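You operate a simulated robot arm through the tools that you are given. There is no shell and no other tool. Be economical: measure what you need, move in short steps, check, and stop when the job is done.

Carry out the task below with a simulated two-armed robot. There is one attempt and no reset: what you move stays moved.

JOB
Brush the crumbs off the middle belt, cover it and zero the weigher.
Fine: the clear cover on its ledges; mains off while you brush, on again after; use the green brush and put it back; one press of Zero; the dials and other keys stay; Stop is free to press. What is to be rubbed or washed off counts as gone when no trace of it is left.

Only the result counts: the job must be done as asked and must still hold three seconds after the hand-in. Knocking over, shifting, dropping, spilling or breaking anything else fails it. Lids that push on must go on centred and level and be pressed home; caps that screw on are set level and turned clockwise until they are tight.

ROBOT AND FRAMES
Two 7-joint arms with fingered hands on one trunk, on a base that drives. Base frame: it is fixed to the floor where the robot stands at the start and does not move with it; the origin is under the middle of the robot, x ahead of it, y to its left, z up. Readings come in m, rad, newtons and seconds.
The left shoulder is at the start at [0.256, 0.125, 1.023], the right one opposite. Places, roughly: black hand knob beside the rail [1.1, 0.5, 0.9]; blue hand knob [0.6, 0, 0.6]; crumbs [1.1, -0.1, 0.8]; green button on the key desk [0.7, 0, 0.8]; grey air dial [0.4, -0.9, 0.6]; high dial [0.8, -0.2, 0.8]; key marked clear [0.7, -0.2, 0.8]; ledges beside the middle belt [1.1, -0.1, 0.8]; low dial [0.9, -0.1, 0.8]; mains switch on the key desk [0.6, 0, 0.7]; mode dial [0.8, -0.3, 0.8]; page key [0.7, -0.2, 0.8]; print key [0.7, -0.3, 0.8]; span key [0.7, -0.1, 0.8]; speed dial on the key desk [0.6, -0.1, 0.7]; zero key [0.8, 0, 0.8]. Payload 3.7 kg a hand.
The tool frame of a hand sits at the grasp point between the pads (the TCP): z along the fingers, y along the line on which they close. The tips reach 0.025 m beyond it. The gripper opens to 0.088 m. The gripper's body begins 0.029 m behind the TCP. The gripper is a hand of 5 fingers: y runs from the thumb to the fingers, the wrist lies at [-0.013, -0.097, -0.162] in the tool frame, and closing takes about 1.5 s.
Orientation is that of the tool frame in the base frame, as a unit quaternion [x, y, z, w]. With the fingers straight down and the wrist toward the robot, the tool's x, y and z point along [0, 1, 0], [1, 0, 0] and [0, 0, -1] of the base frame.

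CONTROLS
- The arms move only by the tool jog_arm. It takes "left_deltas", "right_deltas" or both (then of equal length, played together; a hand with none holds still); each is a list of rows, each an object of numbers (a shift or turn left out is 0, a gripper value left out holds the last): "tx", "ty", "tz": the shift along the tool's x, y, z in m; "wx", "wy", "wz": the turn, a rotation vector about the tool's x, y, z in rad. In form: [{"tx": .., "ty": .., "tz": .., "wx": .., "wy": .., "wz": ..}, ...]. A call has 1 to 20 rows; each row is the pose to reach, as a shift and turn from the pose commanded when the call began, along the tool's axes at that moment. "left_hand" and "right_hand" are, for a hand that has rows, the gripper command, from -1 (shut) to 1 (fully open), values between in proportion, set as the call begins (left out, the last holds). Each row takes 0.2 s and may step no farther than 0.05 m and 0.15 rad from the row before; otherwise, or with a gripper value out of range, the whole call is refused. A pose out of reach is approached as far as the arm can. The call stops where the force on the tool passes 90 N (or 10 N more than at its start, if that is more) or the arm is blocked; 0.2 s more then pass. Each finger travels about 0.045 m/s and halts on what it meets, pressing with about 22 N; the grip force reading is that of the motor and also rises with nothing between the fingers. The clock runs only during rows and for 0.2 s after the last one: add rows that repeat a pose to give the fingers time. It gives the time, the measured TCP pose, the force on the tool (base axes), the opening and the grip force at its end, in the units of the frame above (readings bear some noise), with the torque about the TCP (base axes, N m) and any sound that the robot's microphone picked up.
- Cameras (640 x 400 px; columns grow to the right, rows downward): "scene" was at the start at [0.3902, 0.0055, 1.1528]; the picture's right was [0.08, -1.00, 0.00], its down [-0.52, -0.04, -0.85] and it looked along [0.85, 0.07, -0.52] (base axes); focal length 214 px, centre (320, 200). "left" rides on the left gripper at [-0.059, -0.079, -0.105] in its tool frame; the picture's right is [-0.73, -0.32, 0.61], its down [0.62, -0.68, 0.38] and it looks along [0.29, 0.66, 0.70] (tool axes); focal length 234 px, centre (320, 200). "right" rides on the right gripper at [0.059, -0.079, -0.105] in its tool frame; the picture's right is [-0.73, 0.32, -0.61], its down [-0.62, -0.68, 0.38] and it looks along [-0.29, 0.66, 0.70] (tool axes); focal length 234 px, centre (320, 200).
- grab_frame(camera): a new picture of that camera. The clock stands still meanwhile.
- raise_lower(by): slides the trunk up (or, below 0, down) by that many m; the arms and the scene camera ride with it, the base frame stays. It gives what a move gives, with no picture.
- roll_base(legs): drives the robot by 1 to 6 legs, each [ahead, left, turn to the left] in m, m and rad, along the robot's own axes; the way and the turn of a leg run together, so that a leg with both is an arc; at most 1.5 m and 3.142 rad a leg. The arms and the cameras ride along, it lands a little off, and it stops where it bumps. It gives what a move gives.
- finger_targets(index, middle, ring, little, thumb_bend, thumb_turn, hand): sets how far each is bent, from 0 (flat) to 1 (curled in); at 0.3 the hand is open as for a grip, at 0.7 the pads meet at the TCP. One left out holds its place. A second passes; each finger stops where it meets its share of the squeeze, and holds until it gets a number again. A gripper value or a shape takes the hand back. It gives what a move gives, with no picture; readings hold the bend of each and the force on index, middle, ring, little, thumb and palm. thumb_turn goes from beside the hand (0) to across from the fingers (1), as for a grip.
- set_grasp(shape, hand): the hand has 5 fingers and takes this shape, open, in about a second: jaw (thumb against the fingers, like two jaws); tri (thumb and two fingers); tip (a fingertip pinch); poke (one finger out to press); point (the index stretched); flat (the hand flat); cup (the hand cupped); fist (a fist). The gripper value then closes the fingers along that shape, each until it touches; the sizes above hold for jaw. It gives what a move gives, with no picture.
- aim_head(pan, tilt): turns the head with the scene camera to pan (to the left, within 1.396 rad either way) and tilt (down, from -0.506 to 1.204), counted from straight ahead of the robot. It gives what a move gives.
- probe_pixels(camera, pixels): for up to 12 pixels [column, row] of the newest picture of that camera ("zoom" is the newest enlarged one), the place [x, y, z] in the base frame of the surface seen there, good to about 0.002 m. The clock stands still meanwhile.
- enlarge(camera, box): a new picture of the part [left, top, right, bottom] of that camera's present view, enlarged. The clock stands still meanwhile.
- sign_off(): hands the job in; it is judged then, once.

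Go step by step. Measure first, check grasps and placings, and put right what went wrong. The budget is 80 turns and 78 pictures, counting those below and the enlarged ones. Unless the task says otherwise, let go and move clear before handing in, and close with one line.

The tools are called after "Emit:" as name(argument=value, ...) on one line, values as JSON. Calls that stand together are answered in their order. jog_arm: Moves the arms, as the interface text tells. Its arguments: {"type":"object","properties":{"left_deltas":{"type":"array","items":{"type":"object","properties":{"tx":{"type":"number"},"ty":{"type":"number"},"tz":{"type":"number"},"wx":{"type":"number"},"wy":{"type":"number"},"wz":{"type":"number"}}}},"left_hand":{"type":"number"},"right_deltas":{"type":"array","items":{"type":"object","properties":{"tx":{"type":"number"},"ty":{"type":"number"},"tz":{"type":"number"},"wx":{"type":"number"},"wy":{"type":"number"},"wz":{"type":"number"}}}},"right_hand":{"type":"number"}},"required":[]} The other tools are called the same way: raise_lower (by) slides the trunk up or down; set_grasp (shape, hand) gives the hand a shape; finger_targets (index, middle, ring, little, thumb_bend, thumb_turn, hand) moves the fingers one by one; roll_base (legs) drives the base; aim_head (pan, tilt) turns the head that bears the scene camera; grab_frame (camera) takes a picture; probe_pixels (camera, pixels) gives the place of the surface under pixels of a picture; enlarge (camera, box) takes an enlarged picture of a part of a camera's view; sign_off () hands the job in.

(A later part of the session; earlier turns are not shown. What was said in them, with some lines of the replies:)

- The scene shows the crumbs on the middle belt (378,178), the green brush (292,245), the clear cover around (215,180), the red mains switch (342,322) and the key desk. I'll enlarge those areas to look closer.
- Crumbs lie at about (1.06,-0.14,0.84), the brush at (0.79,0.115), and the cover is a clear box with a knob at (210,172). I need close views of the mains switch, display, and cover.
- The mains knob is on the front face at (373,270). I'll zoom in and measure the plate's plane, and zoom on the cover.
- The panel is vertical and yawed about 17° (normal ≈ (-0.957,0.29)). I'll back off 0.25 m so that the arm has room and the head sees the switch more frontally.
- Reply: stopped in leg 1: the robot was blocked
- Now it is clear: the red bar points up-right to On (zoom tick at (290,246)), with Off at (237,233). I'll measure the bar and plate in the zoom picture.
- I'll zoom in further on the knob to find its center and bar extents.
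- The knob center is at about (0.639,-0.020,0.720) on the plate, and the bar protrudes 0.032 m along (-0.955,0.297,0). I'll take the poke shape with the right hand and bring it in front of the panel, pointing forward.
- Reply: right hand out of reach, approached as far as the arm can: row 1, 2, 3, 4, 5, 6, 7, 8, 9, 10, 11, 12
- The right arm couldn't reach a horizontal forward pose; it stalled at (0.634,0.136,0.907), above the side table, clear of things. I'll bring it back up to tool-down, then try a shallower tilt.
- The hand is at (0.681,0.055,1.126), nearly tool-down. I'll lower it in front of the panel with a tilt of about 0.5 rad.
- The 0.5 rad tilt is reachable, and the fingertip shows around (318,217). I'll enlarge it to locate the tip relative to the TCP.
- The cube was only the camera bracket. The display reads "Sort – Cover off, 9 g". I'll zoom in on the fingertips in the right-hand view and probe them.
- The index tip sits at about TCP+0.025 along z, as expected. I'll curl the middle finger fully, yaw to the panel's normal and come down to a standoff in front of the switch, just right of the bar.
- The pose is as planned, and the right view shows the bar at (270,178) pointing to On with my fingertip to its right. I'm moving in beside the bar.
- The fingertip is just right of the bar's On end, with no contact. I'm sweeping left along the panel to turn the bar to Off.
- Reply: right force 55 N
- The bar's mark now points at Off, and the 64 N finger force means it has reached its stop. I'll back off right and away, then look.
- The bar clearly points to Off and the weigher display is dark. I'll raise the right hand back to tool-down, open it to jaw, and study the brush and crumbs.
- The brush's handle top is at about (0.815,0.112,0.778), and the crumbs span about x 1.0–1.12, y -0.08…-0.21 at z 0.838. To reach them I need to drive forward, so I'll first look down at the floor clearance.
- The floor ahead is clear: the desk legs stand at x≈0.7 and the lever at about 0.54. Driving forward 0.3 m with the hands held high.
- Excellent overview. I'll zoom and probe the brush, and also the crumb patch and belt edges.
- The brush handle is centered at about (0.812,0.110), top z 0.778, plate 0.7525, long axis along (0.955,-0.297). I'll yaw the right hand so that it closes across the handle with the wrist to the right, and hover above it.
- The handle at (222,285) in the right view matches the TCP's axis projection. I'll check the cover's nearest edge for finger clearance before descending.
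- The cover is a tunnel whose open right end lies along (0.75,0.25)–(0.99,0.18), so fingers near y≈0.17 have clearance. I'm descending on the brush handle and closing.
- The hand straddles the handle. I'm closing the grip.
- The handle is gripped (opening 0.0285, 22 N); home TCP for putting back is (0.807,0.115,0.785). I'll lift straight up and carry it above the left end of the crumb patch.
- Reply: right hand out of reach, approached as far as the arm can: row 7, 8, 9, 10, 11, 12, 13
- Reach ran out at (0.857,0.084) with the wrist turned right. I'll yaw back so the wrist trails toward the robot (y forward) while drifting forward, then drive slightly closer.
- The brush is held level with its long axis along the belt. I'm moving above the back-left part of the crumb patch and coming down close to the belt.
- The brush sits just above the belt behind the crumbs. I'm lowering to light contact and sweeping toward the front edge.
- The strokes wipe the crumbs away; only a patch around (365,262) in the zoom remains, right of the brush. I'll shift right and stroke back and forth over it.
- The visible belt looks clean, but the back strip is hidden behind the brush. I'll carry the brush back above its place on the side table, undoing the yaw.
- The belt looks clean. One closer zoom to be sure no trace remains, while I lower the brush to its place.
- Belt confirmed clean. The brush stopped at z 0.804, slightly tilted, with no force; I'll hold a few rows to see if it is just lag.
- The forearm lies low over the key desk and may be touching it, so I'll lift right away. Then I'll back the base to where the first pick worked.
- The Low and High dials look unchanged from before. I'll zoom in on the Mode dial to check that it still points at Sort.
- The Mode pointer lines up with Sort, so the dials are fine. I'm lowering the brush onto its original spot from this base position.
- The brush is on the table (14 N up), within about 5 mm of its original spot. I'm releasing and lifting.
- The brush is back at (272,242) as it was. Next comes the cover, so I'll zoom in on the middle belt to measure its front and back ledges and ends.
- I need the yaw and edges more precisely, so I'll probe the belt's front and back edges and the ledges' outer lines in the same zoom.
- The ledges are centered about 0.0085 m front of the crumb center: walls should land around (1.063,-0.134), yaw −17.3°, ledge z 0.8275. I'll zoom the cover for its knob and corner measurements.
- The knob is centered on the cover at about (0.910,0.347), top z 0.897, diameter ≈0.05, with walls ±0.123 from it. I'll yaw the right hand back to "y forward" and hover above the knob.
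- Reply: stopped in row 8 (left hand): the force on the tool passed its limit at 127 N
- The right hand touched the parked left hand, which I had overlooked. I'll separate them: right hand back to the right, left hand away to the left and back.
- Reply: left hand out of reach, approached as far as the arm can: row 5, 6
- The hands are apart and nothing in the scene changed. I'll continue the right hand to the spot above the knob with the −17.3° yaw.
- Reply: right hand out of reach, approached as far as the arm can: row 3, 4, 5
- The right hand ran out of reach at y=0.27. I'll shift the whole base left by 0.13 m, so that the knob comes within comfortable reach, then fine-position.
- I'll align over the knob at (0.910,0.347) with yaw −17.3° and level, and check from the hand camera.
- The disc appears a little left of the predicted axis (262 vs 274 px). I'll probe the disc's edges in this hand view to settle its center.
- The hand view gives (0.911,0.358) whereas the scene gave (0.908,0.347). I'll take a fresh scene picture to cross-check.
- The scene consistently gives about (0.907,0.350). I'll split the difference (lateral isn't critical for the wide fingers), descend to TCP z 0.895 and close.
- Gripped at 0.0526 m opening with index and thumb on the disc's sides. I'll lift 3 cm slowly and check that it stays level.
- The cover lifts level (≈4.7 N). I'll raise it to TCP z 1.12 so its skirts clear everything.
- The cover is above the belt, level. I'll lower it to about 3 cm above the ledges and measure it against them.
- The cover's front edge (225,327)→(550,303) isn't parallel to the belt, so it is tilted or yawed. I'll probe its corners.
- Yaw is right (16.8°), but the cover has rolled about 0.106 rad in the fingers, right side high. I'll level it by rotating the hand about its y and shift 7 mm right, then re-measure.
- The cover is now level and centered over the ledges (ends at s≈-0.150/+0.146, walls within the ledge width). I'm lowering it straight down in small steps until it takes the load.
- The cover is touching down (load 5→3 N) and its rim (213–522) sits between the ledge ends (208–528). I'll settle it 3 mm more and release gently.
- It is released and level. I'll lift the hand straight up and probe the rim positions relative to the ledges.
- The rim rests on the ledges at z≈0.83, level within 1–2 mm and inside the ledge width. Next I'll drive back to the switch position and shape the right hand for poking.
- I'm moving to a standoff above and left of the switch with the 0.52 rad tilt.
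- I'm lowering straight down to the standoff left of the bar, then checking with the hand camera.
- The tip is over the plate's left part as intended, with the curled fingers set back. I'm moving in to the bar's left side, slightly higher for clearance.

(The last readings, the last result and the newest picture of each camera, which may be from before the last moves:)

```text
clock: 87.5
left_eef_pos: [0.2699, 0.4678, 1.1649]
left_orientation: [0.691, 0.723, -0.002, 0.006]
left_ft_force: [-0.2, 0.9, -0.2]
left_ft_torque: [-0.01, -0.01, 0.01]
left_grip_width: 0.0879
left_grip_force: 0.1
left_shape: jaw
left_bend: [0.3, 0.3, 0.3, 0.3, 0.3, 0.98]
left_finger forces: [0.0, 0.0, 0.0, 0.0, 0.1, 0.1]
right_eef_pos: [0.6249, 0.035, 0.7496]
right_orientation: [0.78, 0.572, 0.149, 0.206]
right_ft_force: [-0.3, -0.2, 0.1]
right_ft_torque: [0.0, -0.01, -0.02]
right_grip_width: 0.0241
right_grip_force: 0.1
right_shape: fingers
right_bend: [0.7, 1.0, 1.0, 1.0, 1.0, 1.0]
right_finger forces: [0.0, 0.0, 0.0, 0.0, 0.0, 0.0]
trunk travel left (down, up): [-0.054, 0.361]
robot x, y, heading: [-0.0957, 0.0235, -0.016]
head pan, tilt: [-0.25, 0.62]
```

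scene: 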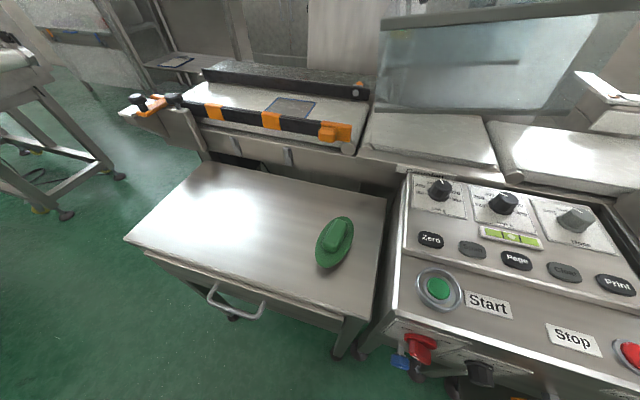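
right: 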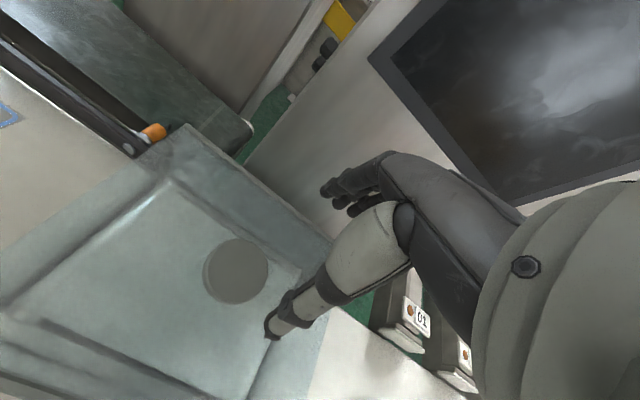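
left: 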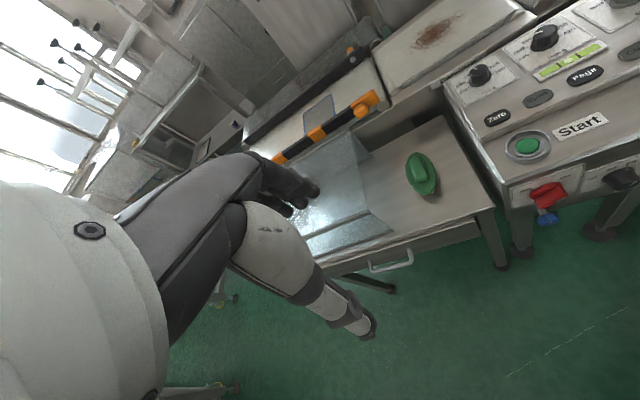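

No contact so far. I'm sweeping right along the panel to turn the bar to On.

Emit:
jog_arm(right_deltas=[{"tx": -0.008}, {"tx": -0.016}, {"tx": -0.023}, {"tx": -0.03}, {"tx": -0.037}, {"tx": -0.044}, {"tx": -0.05}])

Emit:
enlarge(camera="right", box=[160, 80, 480, 320])

```text
clock: 89.1
left_eef_pos: [0.267, 0.4706, 1.1658]
left_orientation: [0.691, 0.723, -0.001, 0.009]
left_ft_force: [0.7, -0.2, -0.1]
left_ft_torque: [0.01, 0.0, 0.0]
left_grip_width: 0.0877
left_grip_force: 0.0
left_shape: jaw
left_bend: [0.3, 0.3, 0.3, 0.3, 0.3, 0.98]
left_finger forces: [0.0, 0.1, 0.0, 0.0, 0.0, 0.0]
right_eef_pos: [0.6099, -0.0094, 0.7573]
right_orientation: [0.779, 0.57, 0.157, 0.209]
right_ft_force: [-4.4, 20.4, 26.9]
right_ft_torque: [0.42, -0.67, 0.54]
right_grip_width: 0.0295
right_grip_force: 16.2
right_shape: fingers
right_bend: [0.59, 1.0, 1.0, 1.0, 1.0, 1.0]
right_finger forces: [32.1, 0.1, 0.0, 0.0, 0.1, 0.1]
trunk travel left (down, up): [-0.054, 0.361]
robot x, y, heading: [-0.0973, 0.0277, -0.018]
head pan, tilt: [-0.25, 0.62]
```

```text
1.67 times, centred on (320, 200) of right
```

zoom: 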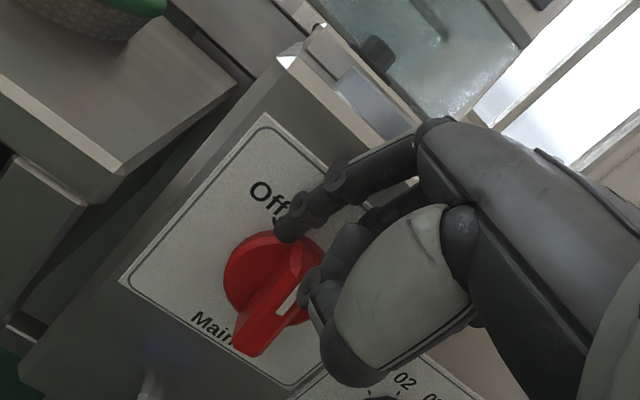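

The bar only turned halfway (vertical), because my thumb on its right side pinched it and the index rode up on its end. I'll back off left and out, straighten the index more so the thumb stays clear of the bar, and look.

Emit:
jog_arm(right_deltas=[{"tx": 0.02}, {"tx": 0.045}, {"tx": 0.045, "ty": -0.023, "tz": -0.013}, {"tx": 0.045, "ty": -0.05, "tz": -0.03}])

Emit:
finger_targets(hand="right", index=0.5)

Emit:
enlarge(camera="right", box=[160, 80, 480, 320])

Emit:
probe_pixels(camera="zoom", pixels=[[280, 235], [270, 245], [290, 225], [300, 200], [320, 190], [300, 300], [250, 250], [320, 280]])

```text
clock: 90.1
left_eef_pos: [0.2697, 0.468, 1.1647]
left_orientation: [0.691, 0.722, -0.002, 0.006]
left_ft_force: [-0.1, 0.0, 0.1]
left_ft_torque: [0.01, -0.03, -0.01]
left_grip_width: 0.0879
left_grip_force: 0.0
left_shape: jaw
left_bend: [0.3, 0.3, 0.3, 0.3, 0.3, 0.98]
left_finger forces: [0.1, 0.0, 0.1, 0.0, 0.0, 0.1]
right_eef_pos: [0.5677, 0.0487, 0.7513]
right_orientation: [0.78, 0.571, 0.149, 0.207]
right_ft_force: [0.2, -0.2, -0.2]
right_ft_torque: [0.03, -0.01, 0.03]
right_grip_width: 0.0242
right_grip_force: 0.0
right_shape: fingers
right_bend: [0.7, 1.0, 1.0, 1.0, 1.0, 1.0]
right_finger forces: [0.1, 0.0, 0.1, 0.1, 0.1, 0.0]
trunk travel left (down, up): [-0.054, 0.361]
robot x, y, heading: [-0.0937, 0.0219, -0.013]
head pan, tilt: [-0.25, 0.62]
```

```text
clock: 91.1
left_eef_pos: [0.2707, 0.4676, 1.1645]
left_orientation: [0.691, 0.723, -0.002, 0.007]
left_ft_force: [0.1, 0.1, 0.1]
left_ft_torque: [0.0, 0.0, 0.01]
left_grip_width: 0.0879
left_grip_force: 0.0
left_shape: jaw
left_bend: [0.3, 0.3, 0.3, 0.3, 0.3, 0.98]
left_finger forces: [0.0, 0.1, 0.0, 0.1, 0.1, 0.1]
right_eef_pos: [0.5671, 0.048, 0.7508]
right_orientation: [0.78, 0.571, 0.15, 0.205]
right_ft_force: [-0.2, 0.2, 0.3]
right_ft_torque: [-0.01, 0.0, -0.01]
right_grip_width: 0.0361
right_grip_force: 0.0
right_shape: fingers
right_bend: [0.5, 1.0, 1.0, 1.0, 1.0, 1.0]
right_finger forces: [0.0, 0.0, 0.1, 0.1, 0.0, 0.0]
trunk travel left (down, up): [-0.054, 0.361]
robot x, y, heading: [-0.0947, 0.0235, -0.015]
head pan, tilt: [-0.25, 0.62]
```

```text
1.67 times, centred on (320, 200) of right
```

zoom: 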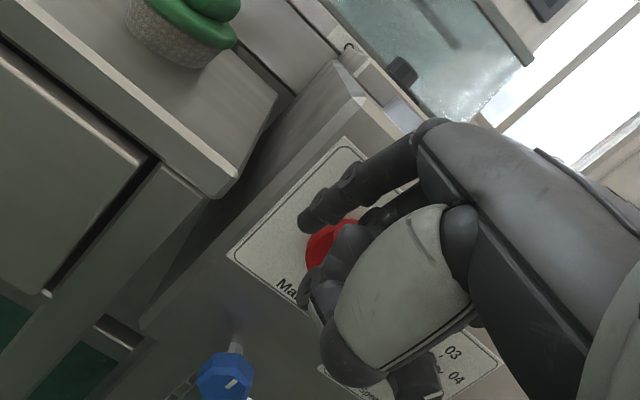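

```text
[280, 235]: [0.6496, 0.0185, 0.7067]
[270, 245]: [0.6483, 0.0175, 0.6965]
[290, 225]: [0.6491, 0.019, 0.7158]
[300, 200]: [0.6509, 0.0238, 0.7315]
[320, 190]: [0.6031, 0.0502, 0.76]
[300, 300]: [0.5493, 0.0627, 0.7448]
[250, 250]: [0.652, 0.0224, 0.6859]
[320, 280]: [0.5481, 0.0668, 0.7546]
```

I'll get the index tip's exact 3D position from the same zoom.

Emit:
probe_pixels(camera="zoom", pixels=[[304, 228], [308, 222], [308, 230], [315, 215], [325, 205], [302, 222], [312, 232], [305, 285], [340, 240], [330, 235]])

```text
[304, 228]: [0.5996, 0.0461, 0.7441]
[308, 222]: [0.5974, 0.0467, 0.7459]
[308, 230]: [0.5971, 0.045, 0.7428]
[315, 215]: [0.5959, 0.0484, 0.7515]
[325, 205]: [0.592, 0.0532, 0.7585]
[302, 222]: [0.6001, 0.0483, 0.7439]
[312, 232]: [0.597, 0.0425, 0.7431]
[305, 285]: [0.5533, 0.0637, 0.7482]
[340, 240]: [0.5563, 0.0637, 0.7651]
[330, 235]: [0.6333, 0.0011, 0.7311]
```

The index tip is at about (0.5995,0.040,0.741), with the thumb now ~4.5 cm behind it. I'm moving in to the bar's left side and sweeping right again.

Emit:
jog_arm(right_deltas=[{"tx": -0.003, "ty": 0.009, "tz": 0.01}, {"tx": -0.006, "ty": 0.018, "tz": 0.02}, {"tx": -0.0105, "ty": 0.026, "tz": 0.0298}, {"tx": -0.018, "ty": 0.026, "tz": 0.0298}, {"tx": -0.025, "ty": 0.026, "tz": 0.0298}, {"tx": -0.032, "ty": 0.026, "tz": 0.0298}, {"tx": -0.038, "ty": 0.026, "tz": 0.0298}, {"tx": -0.044, "ty": 0.026, "tz": 0.0298}, {"tx": -0.05, "ty": 0.026, "tz": 0.0298}])

Emit:
enlarge(camera="right", box=[160, 80, 480, 320])

```text
clock: 93.1
left_eef_pos: [0.2659, 0.4706, 1.1654]
left_orientation: [0.69, 0.723, -0.001, 0.008]
left_ft_force: [0.3, -0.2, -0.1]
left_ft_torque: [0.0, 0.01, -0.01]
left_grip_width: 0.0883
left_grip_force: 0.1
left_shape: jaw
left_bend: [0.3, 0.3, 0.3, 0.3, 0.3, 0.98]
left_finger forces: [0.0, 0.0, 0.0, 0.0, 0.0, 0.0]
right_eef_pos: [0.5873, -0.0081, 0.7398]
right_orientation: [0.779, 0.573, 0.153, 0.206]
right_ft_force: [-11.0, 23.7, 13.0]
right_ft_torque: [0.18, -0.6, 1.15]
right_grip_width: 0.0403
right_grip_force: 16.9
right_shape: fingers
right_bend: [0.42, 1.0, 1.0, 1.0, 1.0, 1.0]
right_finger forces: [33.9, 0.1, 0.0, 0.0, 0.1, 0.0]
trunk travel left (down, up): [-0.054, 0.361]
robot x, y, heading: [-0.0972, 0.0197, -0.014]
head pan, tilt: [-0.25, 0.62]
```

```text
1.67 times, centred on (320, 200) of right
```

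zoom: 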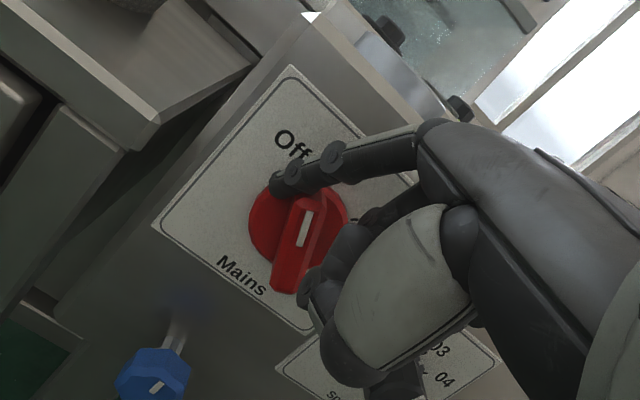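

The bar is still left of vertical: the index rode up on its front bevel at the wrong height. I'll retreat left, raise the tip 6 mm so it meets the bar's end squarely, and sweep again.

Emit:
jog_arm(right_deltas=[{"tx": 0.02}, {"tx": 0.04}, {"tx": 0.042, "ty": 0.003, "tz": -0.005}, {"tx": 0.042, "ty": 0.003, "tz": -0.005}, {"tx": 0.034, "ty": 0.003, "tz": -0.005}, {"tx": 0.026, "ty": 0.003, "tz": -0.005}, {"tx": 0.019, "ty": 0.003, "tz": -0.005}, {"tx": 0.012, "ty": 0.003, "tz": -0.005}, {"tx": 0.005, "ty": 0.003, "tz": -0.005}, {"tx": -0.002, "ty": 0.003, "tz": -0.005}, {"tx": -0.008, "ty": 0.003, "tz": -0.005}])

Emit:
enlarge(camera="right", box=[160, 80, 480, 320])

```text
clock: 95.5
left_eef_pos: [0.2662, 0.4689, 1.1663]
left_orientation: [0.69, 0.724, 0.0, 0.008]
left_ft_force: [-0.2, 0.8, 0.1]
left_ft_torque: [0.01, -0.01, -0.01]
left_grip_width: 0.0876
left_grip_force: 0.1
left_shape: jaw
left_bend: [0.3, 0.3, 0.3, 0.3, 0.3, 0.98]
left_finger forces: [0.0, 0.1, 0.1, 0.0, 0.0, 0.0]
right_eef_pos: [0.5842, -0.0162, 0.7471]
right_orientation: [0.779, 0.571, 0.152, 0.208]
right_ft_force: [-13.4, 16.2, 20.3]
right_ft_torque: [0.25, -0.97, 0.93]
right_grip_width: 0.0412
right_grip_force: 15.7
right_shape: fingers
right_bend: [0.41, 1.0, 1.0, 1.0, 1.0, 1.0]
right_finger forces: [31.6, 0.0, 0.0, 0.1, 0.0, 0.1]
trunk travel left (down, up): [-0.054, 0.361]
robot x, y, heading: [-0.0941, 0.0229, -0.014]
head pan, tilt: [-0.25, 0.62]
```

```text
1.67 times, centred on (320, 200) of right
```

zoom: 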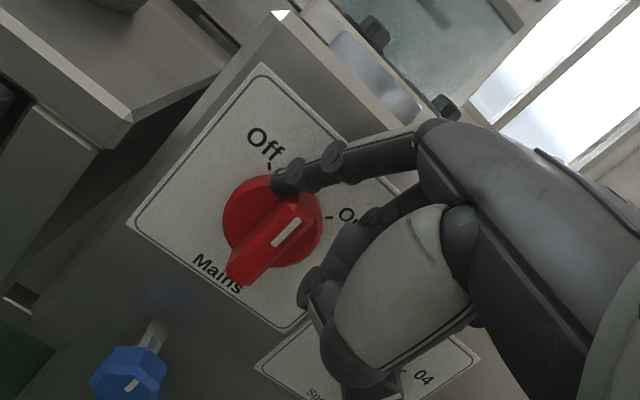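

Now the bar is just past vertical toward On. I'm continuing the sweep further right and slightly down, to follow its end to the stop.

Emit:
jog_arm(right_deltas=[{"tx": -0.006, "ty": -0.001, "tz": 0.002}, {"tx": -0.012, "ty": -0.002, "tz": 0.004}, {"tx": -0.018, "ty": -0.003, "tz": 0.006}, {"tx": -0.024, "ty": -0.004, "tz": 0.008}, {"tx": -0.03, "ty": -0.005, "tz": 0.01}, {"tx": -0.034, "ty": -0.005, "tz": 0.01}])

Emit:
enlarge(camera="right", box=[160, 80, 480, 320])

```text
clock: 96.9
left_eef_pos: [0.2662, 0.4697, 1.1656]
left_orientation: [0.691, 0.723, 0.0, 0.008]
left_ft_force: [0.3, 1.3, 0.3]
left_ft_torque: [-0.04, -0.11, -0.01]
left_grip_width: 0.0879
left_grip_force: 0.0
left_shape: jaw
left_bend: [0.3, 0.3, 0.3, 0.3, 0.3, 0.98]
left_finger forces: [0.0, 0.0, 0.1, 0.0, 0.0, 0.1]
right_eef_pos: [0.5748, -0.0523, 0.7352]
right_orientation: [0.782, 0.567, 0.148, 0.212]
right_ft_force: [1.3, -2.9, -0.8]
right_ft_torque: [0.13, 0.07, 0.12]
right_grip_width: 0.0399
right_grip_force: 0.0
right_shape: fingers
right_bend: [0.43, 1.0, 1.0, 1.0, 1.0, 1.0]
right_finger forces: [0.0, 0.0, 0.1, 0.0, 0.0, 0.0]
trunk travel left (down, up): [-0.054, 0.361]
robot x, y, heading: [-0.0941, 0.0229, -0.023]
head pan, tilt: [-0.25, 0.62]
```

```text
1.67 times, centred on (320, 200) of right
```

zoom: 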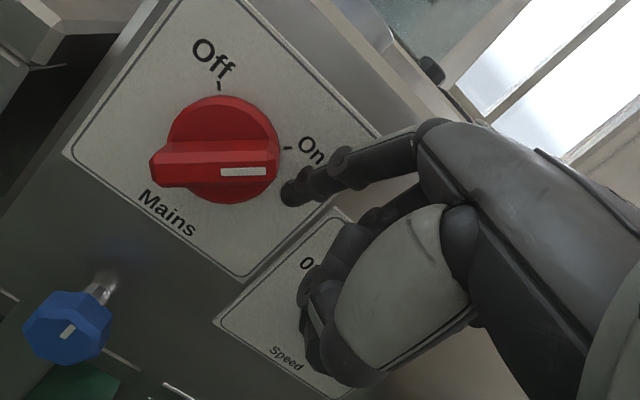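

The bar is back at On, exactly as at the start, and my finger is free on its right. I'm withdrawing straight out and up, resetting the index, then checking the display.

Emit:
jog_arm(right_deltas=[{"ty": -0.03, "tz": -0.017}, {"ty": -0.061, "tz": -0.035}, {"ty": -0.041, "tz": -0.07}, {"ty": -0.02, "tz": -0.107}, {"ty": 0.0, "tz": -0.143}, {"ty": 0.02, "tz": -0.18}, {"ty": 0.042, "tz": -0.215}, {"ty": 0.064, "tz": -0.2515}])

Emit:
finger_targets(hand="right", index=0.7)

Emit:
aim_head(pan=-0.1, tilt=0.5)

Emit:
grab_frame(camera="scene")

```text
clock: 98.7
left_eef_pos: [0.27, 0.4674, 1.1654]
left_orientation: [0.691, 0.723, -0.002, 0.006]
left_ft_force: [-0.6, 0.6, 0.1]
left_ft_torque: [0.01, -0.03, -0.02]
left_grip_width: 0.0876
left_grip_force: 0.1
left_shape: jaw
left_bend: [0.3, 0.3, 0.3, 0.3, 0.3, 0.98]
left_finger forces: [0.0, 0.1, 0.0, 0.1, 0.0, 0.0]
right_eef_pos: [0.5118, -0.0289, 0.9836]
right_orientation: [0.78, 0.571, 0.149, 0.207]
right_ft_force: [0.0, -0.4, -0.6]
right_ft_torque: [0.01, -0.03, 0.03]
right_grip_width: 0.036
right_grip_force: 0.0
right_shape: fingers
right_bend: [0.5, 1.0, 1.0, 1.0, 1.0, 1.0]
right_finger forces: [0.0, 0.1, 0.1, 0.0, 0.0, 0.0]
trunk travel left (down, up): [-0.054, 0.361]
robot x, y, heading: [-0.0974, 0.0232, -0.016]
head pan, tilt: [-0.25, 0.62]
```

```text
clock: 99.7
left_eef_pos: [0.2703, 0.4675, 1.1653]
left_orientation: [0.69, 0.723, -0.002, 0.006]
left_ft_force: [-0.5, -0.2, -0.4]
left_ft_torque: [0.01, 0.0, 0.0]
left_grip_width: 0.088
left_grip_force: 0.1
left_shape: jaw
left_bend: [0.3, 0.3, 0.3, 0.3, 0.3, 0.98]
left_finger forces: [0.0, 0.1, 0.0, 0.0, 0.0, 0.0]
right_eef_pos: [0.5123, -0.0294, 0.9827]
right_orientation: [0.78, 0.572, 0.151, 0.206]
right_ft_force: [-0.1, 0.3, 0.3]
right_ft_torque: [0.0, -0.04, -0.03]
right_grip_width: 0.024
right_grip_force: 0.0
right_shape: fingers
right_bend: [0.7, 1.0, 1.0, 1.0, 1.0, 1.0]
right_finger forces: [0.0, 0.1, 0.0, 0.1, 0.1, 0.1]
trunk travel left (down, up): [-0.054, 0.361]
robot x, y, heading: [-0.0955, 0.024, -0.015]
head pan, tilt: [-0.25, 0.62]
```

```text
clock: 100.4
left_eef_pos: [0.2682, 0.4688, 1.1658]
left_orientation: [0.691, 0.723, -0.003, 0.006]
left_ft_force: [-0.3, -0.2, 1.0]
left_ft_torque: [-0.02, 0.01, -0.01]
left_grip_width: 0.0881
left_grip_force: 0.0
left_shape: jaw
left_bend: [0.3, 0.3, 0.3, 0.3, 0.3, 0.98]
left_finger forces: [0.0, 0.0, 0.0, 0.0, 0.1, 0.0]
right_eef_pos: [0.5125, -0.0293, 0.9844]
right_orientation: [0.78, 0.571, 0.15, 0.206]
right_ft_force: [0.2, -0.5, -0.1]
right_ft_torque: [-0.01, 0.03, -0.01]
right_grip_width: 0.0241
right_grip_force: 0.0
right_shape: fingers
right_bend: [0.7, 1.0, 1.0, 1.0, 1.0, 1.0]
right_finger forces: [0.0, 0.1, 0.0, 0.0, 0.0, 0.1]
trunk travel left (down, up): [-0.054, 0.361]
robot x, y, heading: [-0.0962, 0.0234, -0.013]
head pan, tilt: [-0.099, 0.499]
```

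```text
4 pictures are left
```

scene: 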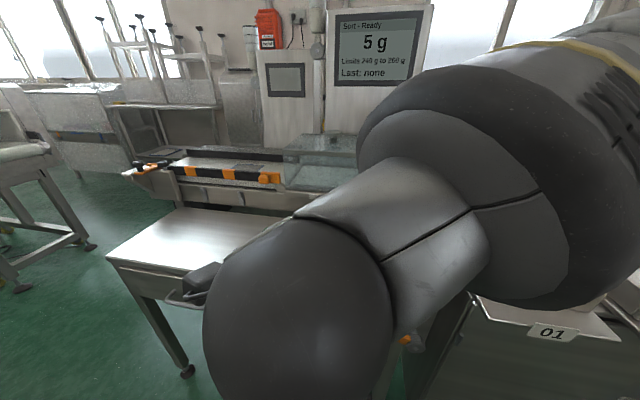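

The display reads "Sort – Ready, 5 g", so power is on and the cover is recognised. I'm moving the poke finger above the Zero key at (0.760,-0.043,0.822).

Emit:
jog_arm(right_deltas=[{"tx": 0.008, "ty": 0.026, "tz": 0.02, "wx": 0.04}, {"tx": 0.017, "ty": 0.053, "tz": 0.041, "wx": 0.09}, {"tx": 0.026, "ty": 0.08, "tz": 0.062, "wx": 0.135}, {"tx": 0.035, "ty": 0.107, "tz": 0.083, "wx": 0.18}, {"tx": 0.044, "ty": 0.134, "tz": 0.104, "wx": 0.225}, {"tx": 0.053, "ty": 0.161, "tz": 0.125, "wx": 0.27}, {"tx": 0.062, "ty": 0.1874, "tz": 0.1454, "wx": 0.317}])

Emit:
enlarge(camera="right", box=[140, 120, 460, 320])

```text
clock: 102.0
left_eef_pos: [0.2706, 0.4678, 1.165]
left_orientation: [0.691, 0.723, -0.003, 0.007]
left_ft_force: [-0.4, -0.2, 0.3]
left_ft_torque: [-0.01, 0.0, 0.01]
left_grip_width: 0.0876
left_grip_force: 0.1
left_shape: jaw
left_bend: [0.3, 0.3, 0.3, 0.3, 0.3, 0.98]
left_finger forces: [0.0, 0.1, 0.0, 0.1, 0.0, 0.0]
right_eef_pos: [0.7557, -0.0397, 0.949]
right_orientation: [0.803, 0.588, 0.058, 0.079]
right_ft_force: [0.5, 0.4, 0.2]
right_ft_torque: [0.0, 0.0, 0.0]
right_grip_width: 0.0239
right_grip_force: 0.1
right_shape: fingers
right_bend: [0.7, 1.0, 1.0, 1.0, 1.0, 1.0]
right_finger forces: [0.0, 0.0, 0.0, 0.0, 0.1, 0.0]
trunk travel left (down, up): [-0.054, 0.361]
robot x, y, heading: [-0.0941, 0.0253, -0.015]
head pan, tilt: [-0.099, 0.499]
```

```text
2.00 times, centred on (300, 220) of right
```

zoom: 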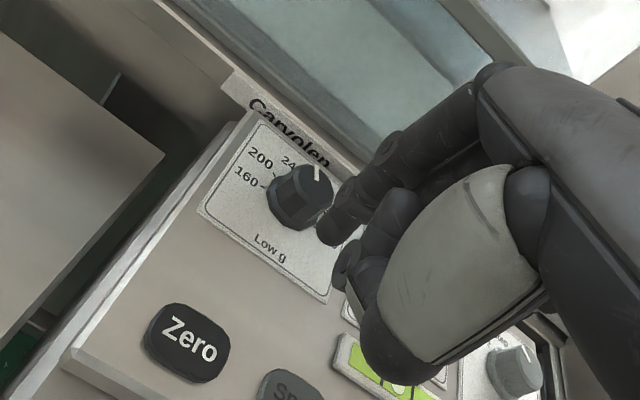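

Emit:
probe_pixels(camera="zoom", pixels=[[188, 343], [152, 330], [222, 365], [170, 310], [175, 372], [330, 230], [322, 222], [325, 238], [300, 180], [355, 275], [250, 330], [120, 330]])

```text
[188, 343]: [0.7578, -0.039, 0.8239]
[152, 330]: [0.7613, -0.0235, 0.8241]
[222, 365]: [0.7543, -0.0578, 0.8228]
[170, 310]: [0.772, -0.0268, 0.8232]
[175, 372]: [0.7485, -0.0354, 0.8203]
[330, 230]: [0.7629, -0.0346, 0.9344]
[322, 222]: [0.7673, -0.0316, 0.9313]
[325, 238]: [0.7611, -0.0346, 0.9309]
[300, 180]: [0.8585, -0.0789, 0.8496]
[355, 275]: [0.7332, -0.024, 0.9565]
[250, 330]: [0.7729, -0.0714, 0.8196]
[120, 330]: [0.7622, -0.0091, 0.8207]
```

The Zero key's center is at (0.758,-0.040,0.824) and my tip is at about (0.762,-0.042,0.927). I'm descending onto it and pressing about 5 mm, in one motion.

Emit:
jog_arm(right_deltas=[{"ty": -0.0075, "tz": 0.03}, {"ty": -0.015, "tz": 0.06}, {"ty": -0.0205, "tz": 0.083}, {"ty": -0.0223, "tz": 0.0913}, {"ty": -0.0235, "tz": 0.0972}, {"ty": -0.0241, "tz": 0.1001}, {"ty": -0.0247, "tz": 0.1031}, {"ty": -0.0251, "tz": 0.105}])

```text
clock: 103.8
left_eef_pos: [0.2688, 0.4668, 1.1657]
left_orientation: [0.691, 0.723, -0.002, 0.007]
left_ft_force: [-0.1, -0.2, 0.3]
left_ft_torque: [0.04, 0.0, -0.04]
left_grip_width: 0.088
left_grip_force: 0.2
left_shape: jaw
left_bend: [0.3, 0.3, 0.3, 0.3, 0.3, 0.98]
left_finger forces: [0.1, 0.0, 0.0, 0.0, 0.0, 0.1]
right_eef_pos: [0.7502, -0.0411, 0.8456]
right_orientation: [0.803, 0.587, 0.06, 0.081]
right_ft_force: [-0.5, -1.5, 8.3]
right_ft_torque: [0.04, -0.13, -0.02]
right_grip_width: 0.0234
right_grip_force: 4.6
right_shape: fingers
right_bend: [0.7, 1.0, 1.0, 1.0, 1.0, 1.0]
right_finger forces: [8.7, 0.0, 0.1, 0.0, 0.1, 0.1]
trunk travel left (down, up): [-0.054, 0.361]
robot x, y, heading: [-0.0953, 0.0234, -0.013]
head pan, tilt: [-0.099, 0.499]
heard: click
```

Heard one click at 8 N: Zero is pressed once. I'm lifting straight off and moving back.

Emit:
jog_arm(right_deltas=[{"ty": 0.004, "tz": -0.02}, {"ty": 0.012, "tz": -0.06}, {"ty": 0.02, "tz": -0.1}, {"ty": 0.028, "tz": -0.14}, {"ty": 0.036, "tz": -0.18}, {"tx": -0.04, "ty": 0.02, "tz": -0.2}, {"tx": -0.08, "ty": 0.0, "tz": -0.21}, {"tx": -0.12, "ty": -0.02, "tz": -0.22}, {"tx": -0.16, "ty": -0.03, "tz": -0.22}, {"tx": -0.2, "ty": -0.03, "tz": -0.22}])

Emit:
grab_frame(camera="scene")

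```text
clock: 106.0
left_eef_pos: [0.2699, 0.4684, 1.1662]
left_orientation: [0.691, 0.723, 0.0, 0.006]
left_ft_force: [0.3, -0.4, -0.3]
left_ft_torque: [0.0, -0.01, 0.0]
left_grip_width: 0.0881
left_grip_force: 0.0
left_shape: jaw
left_bend: [0.3, 0.3, 0.3, 0.3, 0.3, 0.98]
left_finger forces: [0.0, 0.0, 0.0, 0.0, 0.0, 0.0]
right_eef_pos: [0.6184, -0.2099, 1.0516]
right_orientation: [0.803, 0.588, 0.057, 0.081]
right_ft_force: [0.5, -0.6, 0.5]
right_ft_torque: [0.0, -0.01, 0.0]
right_grip_width: 0.0238
right_grip_force: 0.2
right_shape: fingers
right_bend: [0.7, 1.0, 1.0, 1.0, 1.0, 1.0]
right_finger forces: [0.0, 0.0, 0.1, 0.0, 0.0, 0.1]
trunk travel left (down, up): [-0.054, 0.361]
robot x, y, heading: [-0.0961, 0.0218, -0.017]
head pan, tilt: [-0.099, 0.499]
```

```text
2 pictures are left
```

scene: 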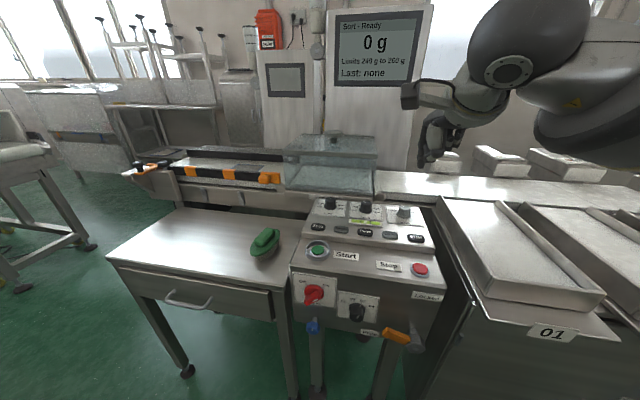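

The display reads "Sort – Ready, 0 g"; the cover sits on the belt and the brush on its table. A last zoom on the panel confirms the switch and dials.

Emit:
enlarge(camera="scene", box=[275, 190, 455, 350])

```text
2.50 times, centred on (365, 270) of scene
```

zoom: 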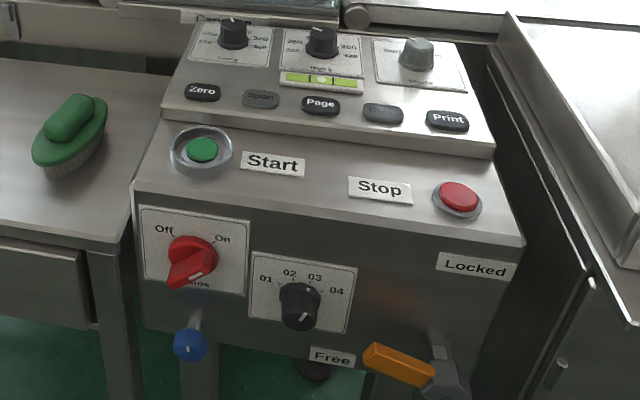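

The zoom shows mains at On, the dials and lever as they were, and the brush back in place. I'm handing in.

Emit:
sign_off()

```text
The job is handed in.
```

The middle belt is brushed clean and covered, the weigher reads 0 g after one press of Zero, mains is on again, and the green brush is back on its table.
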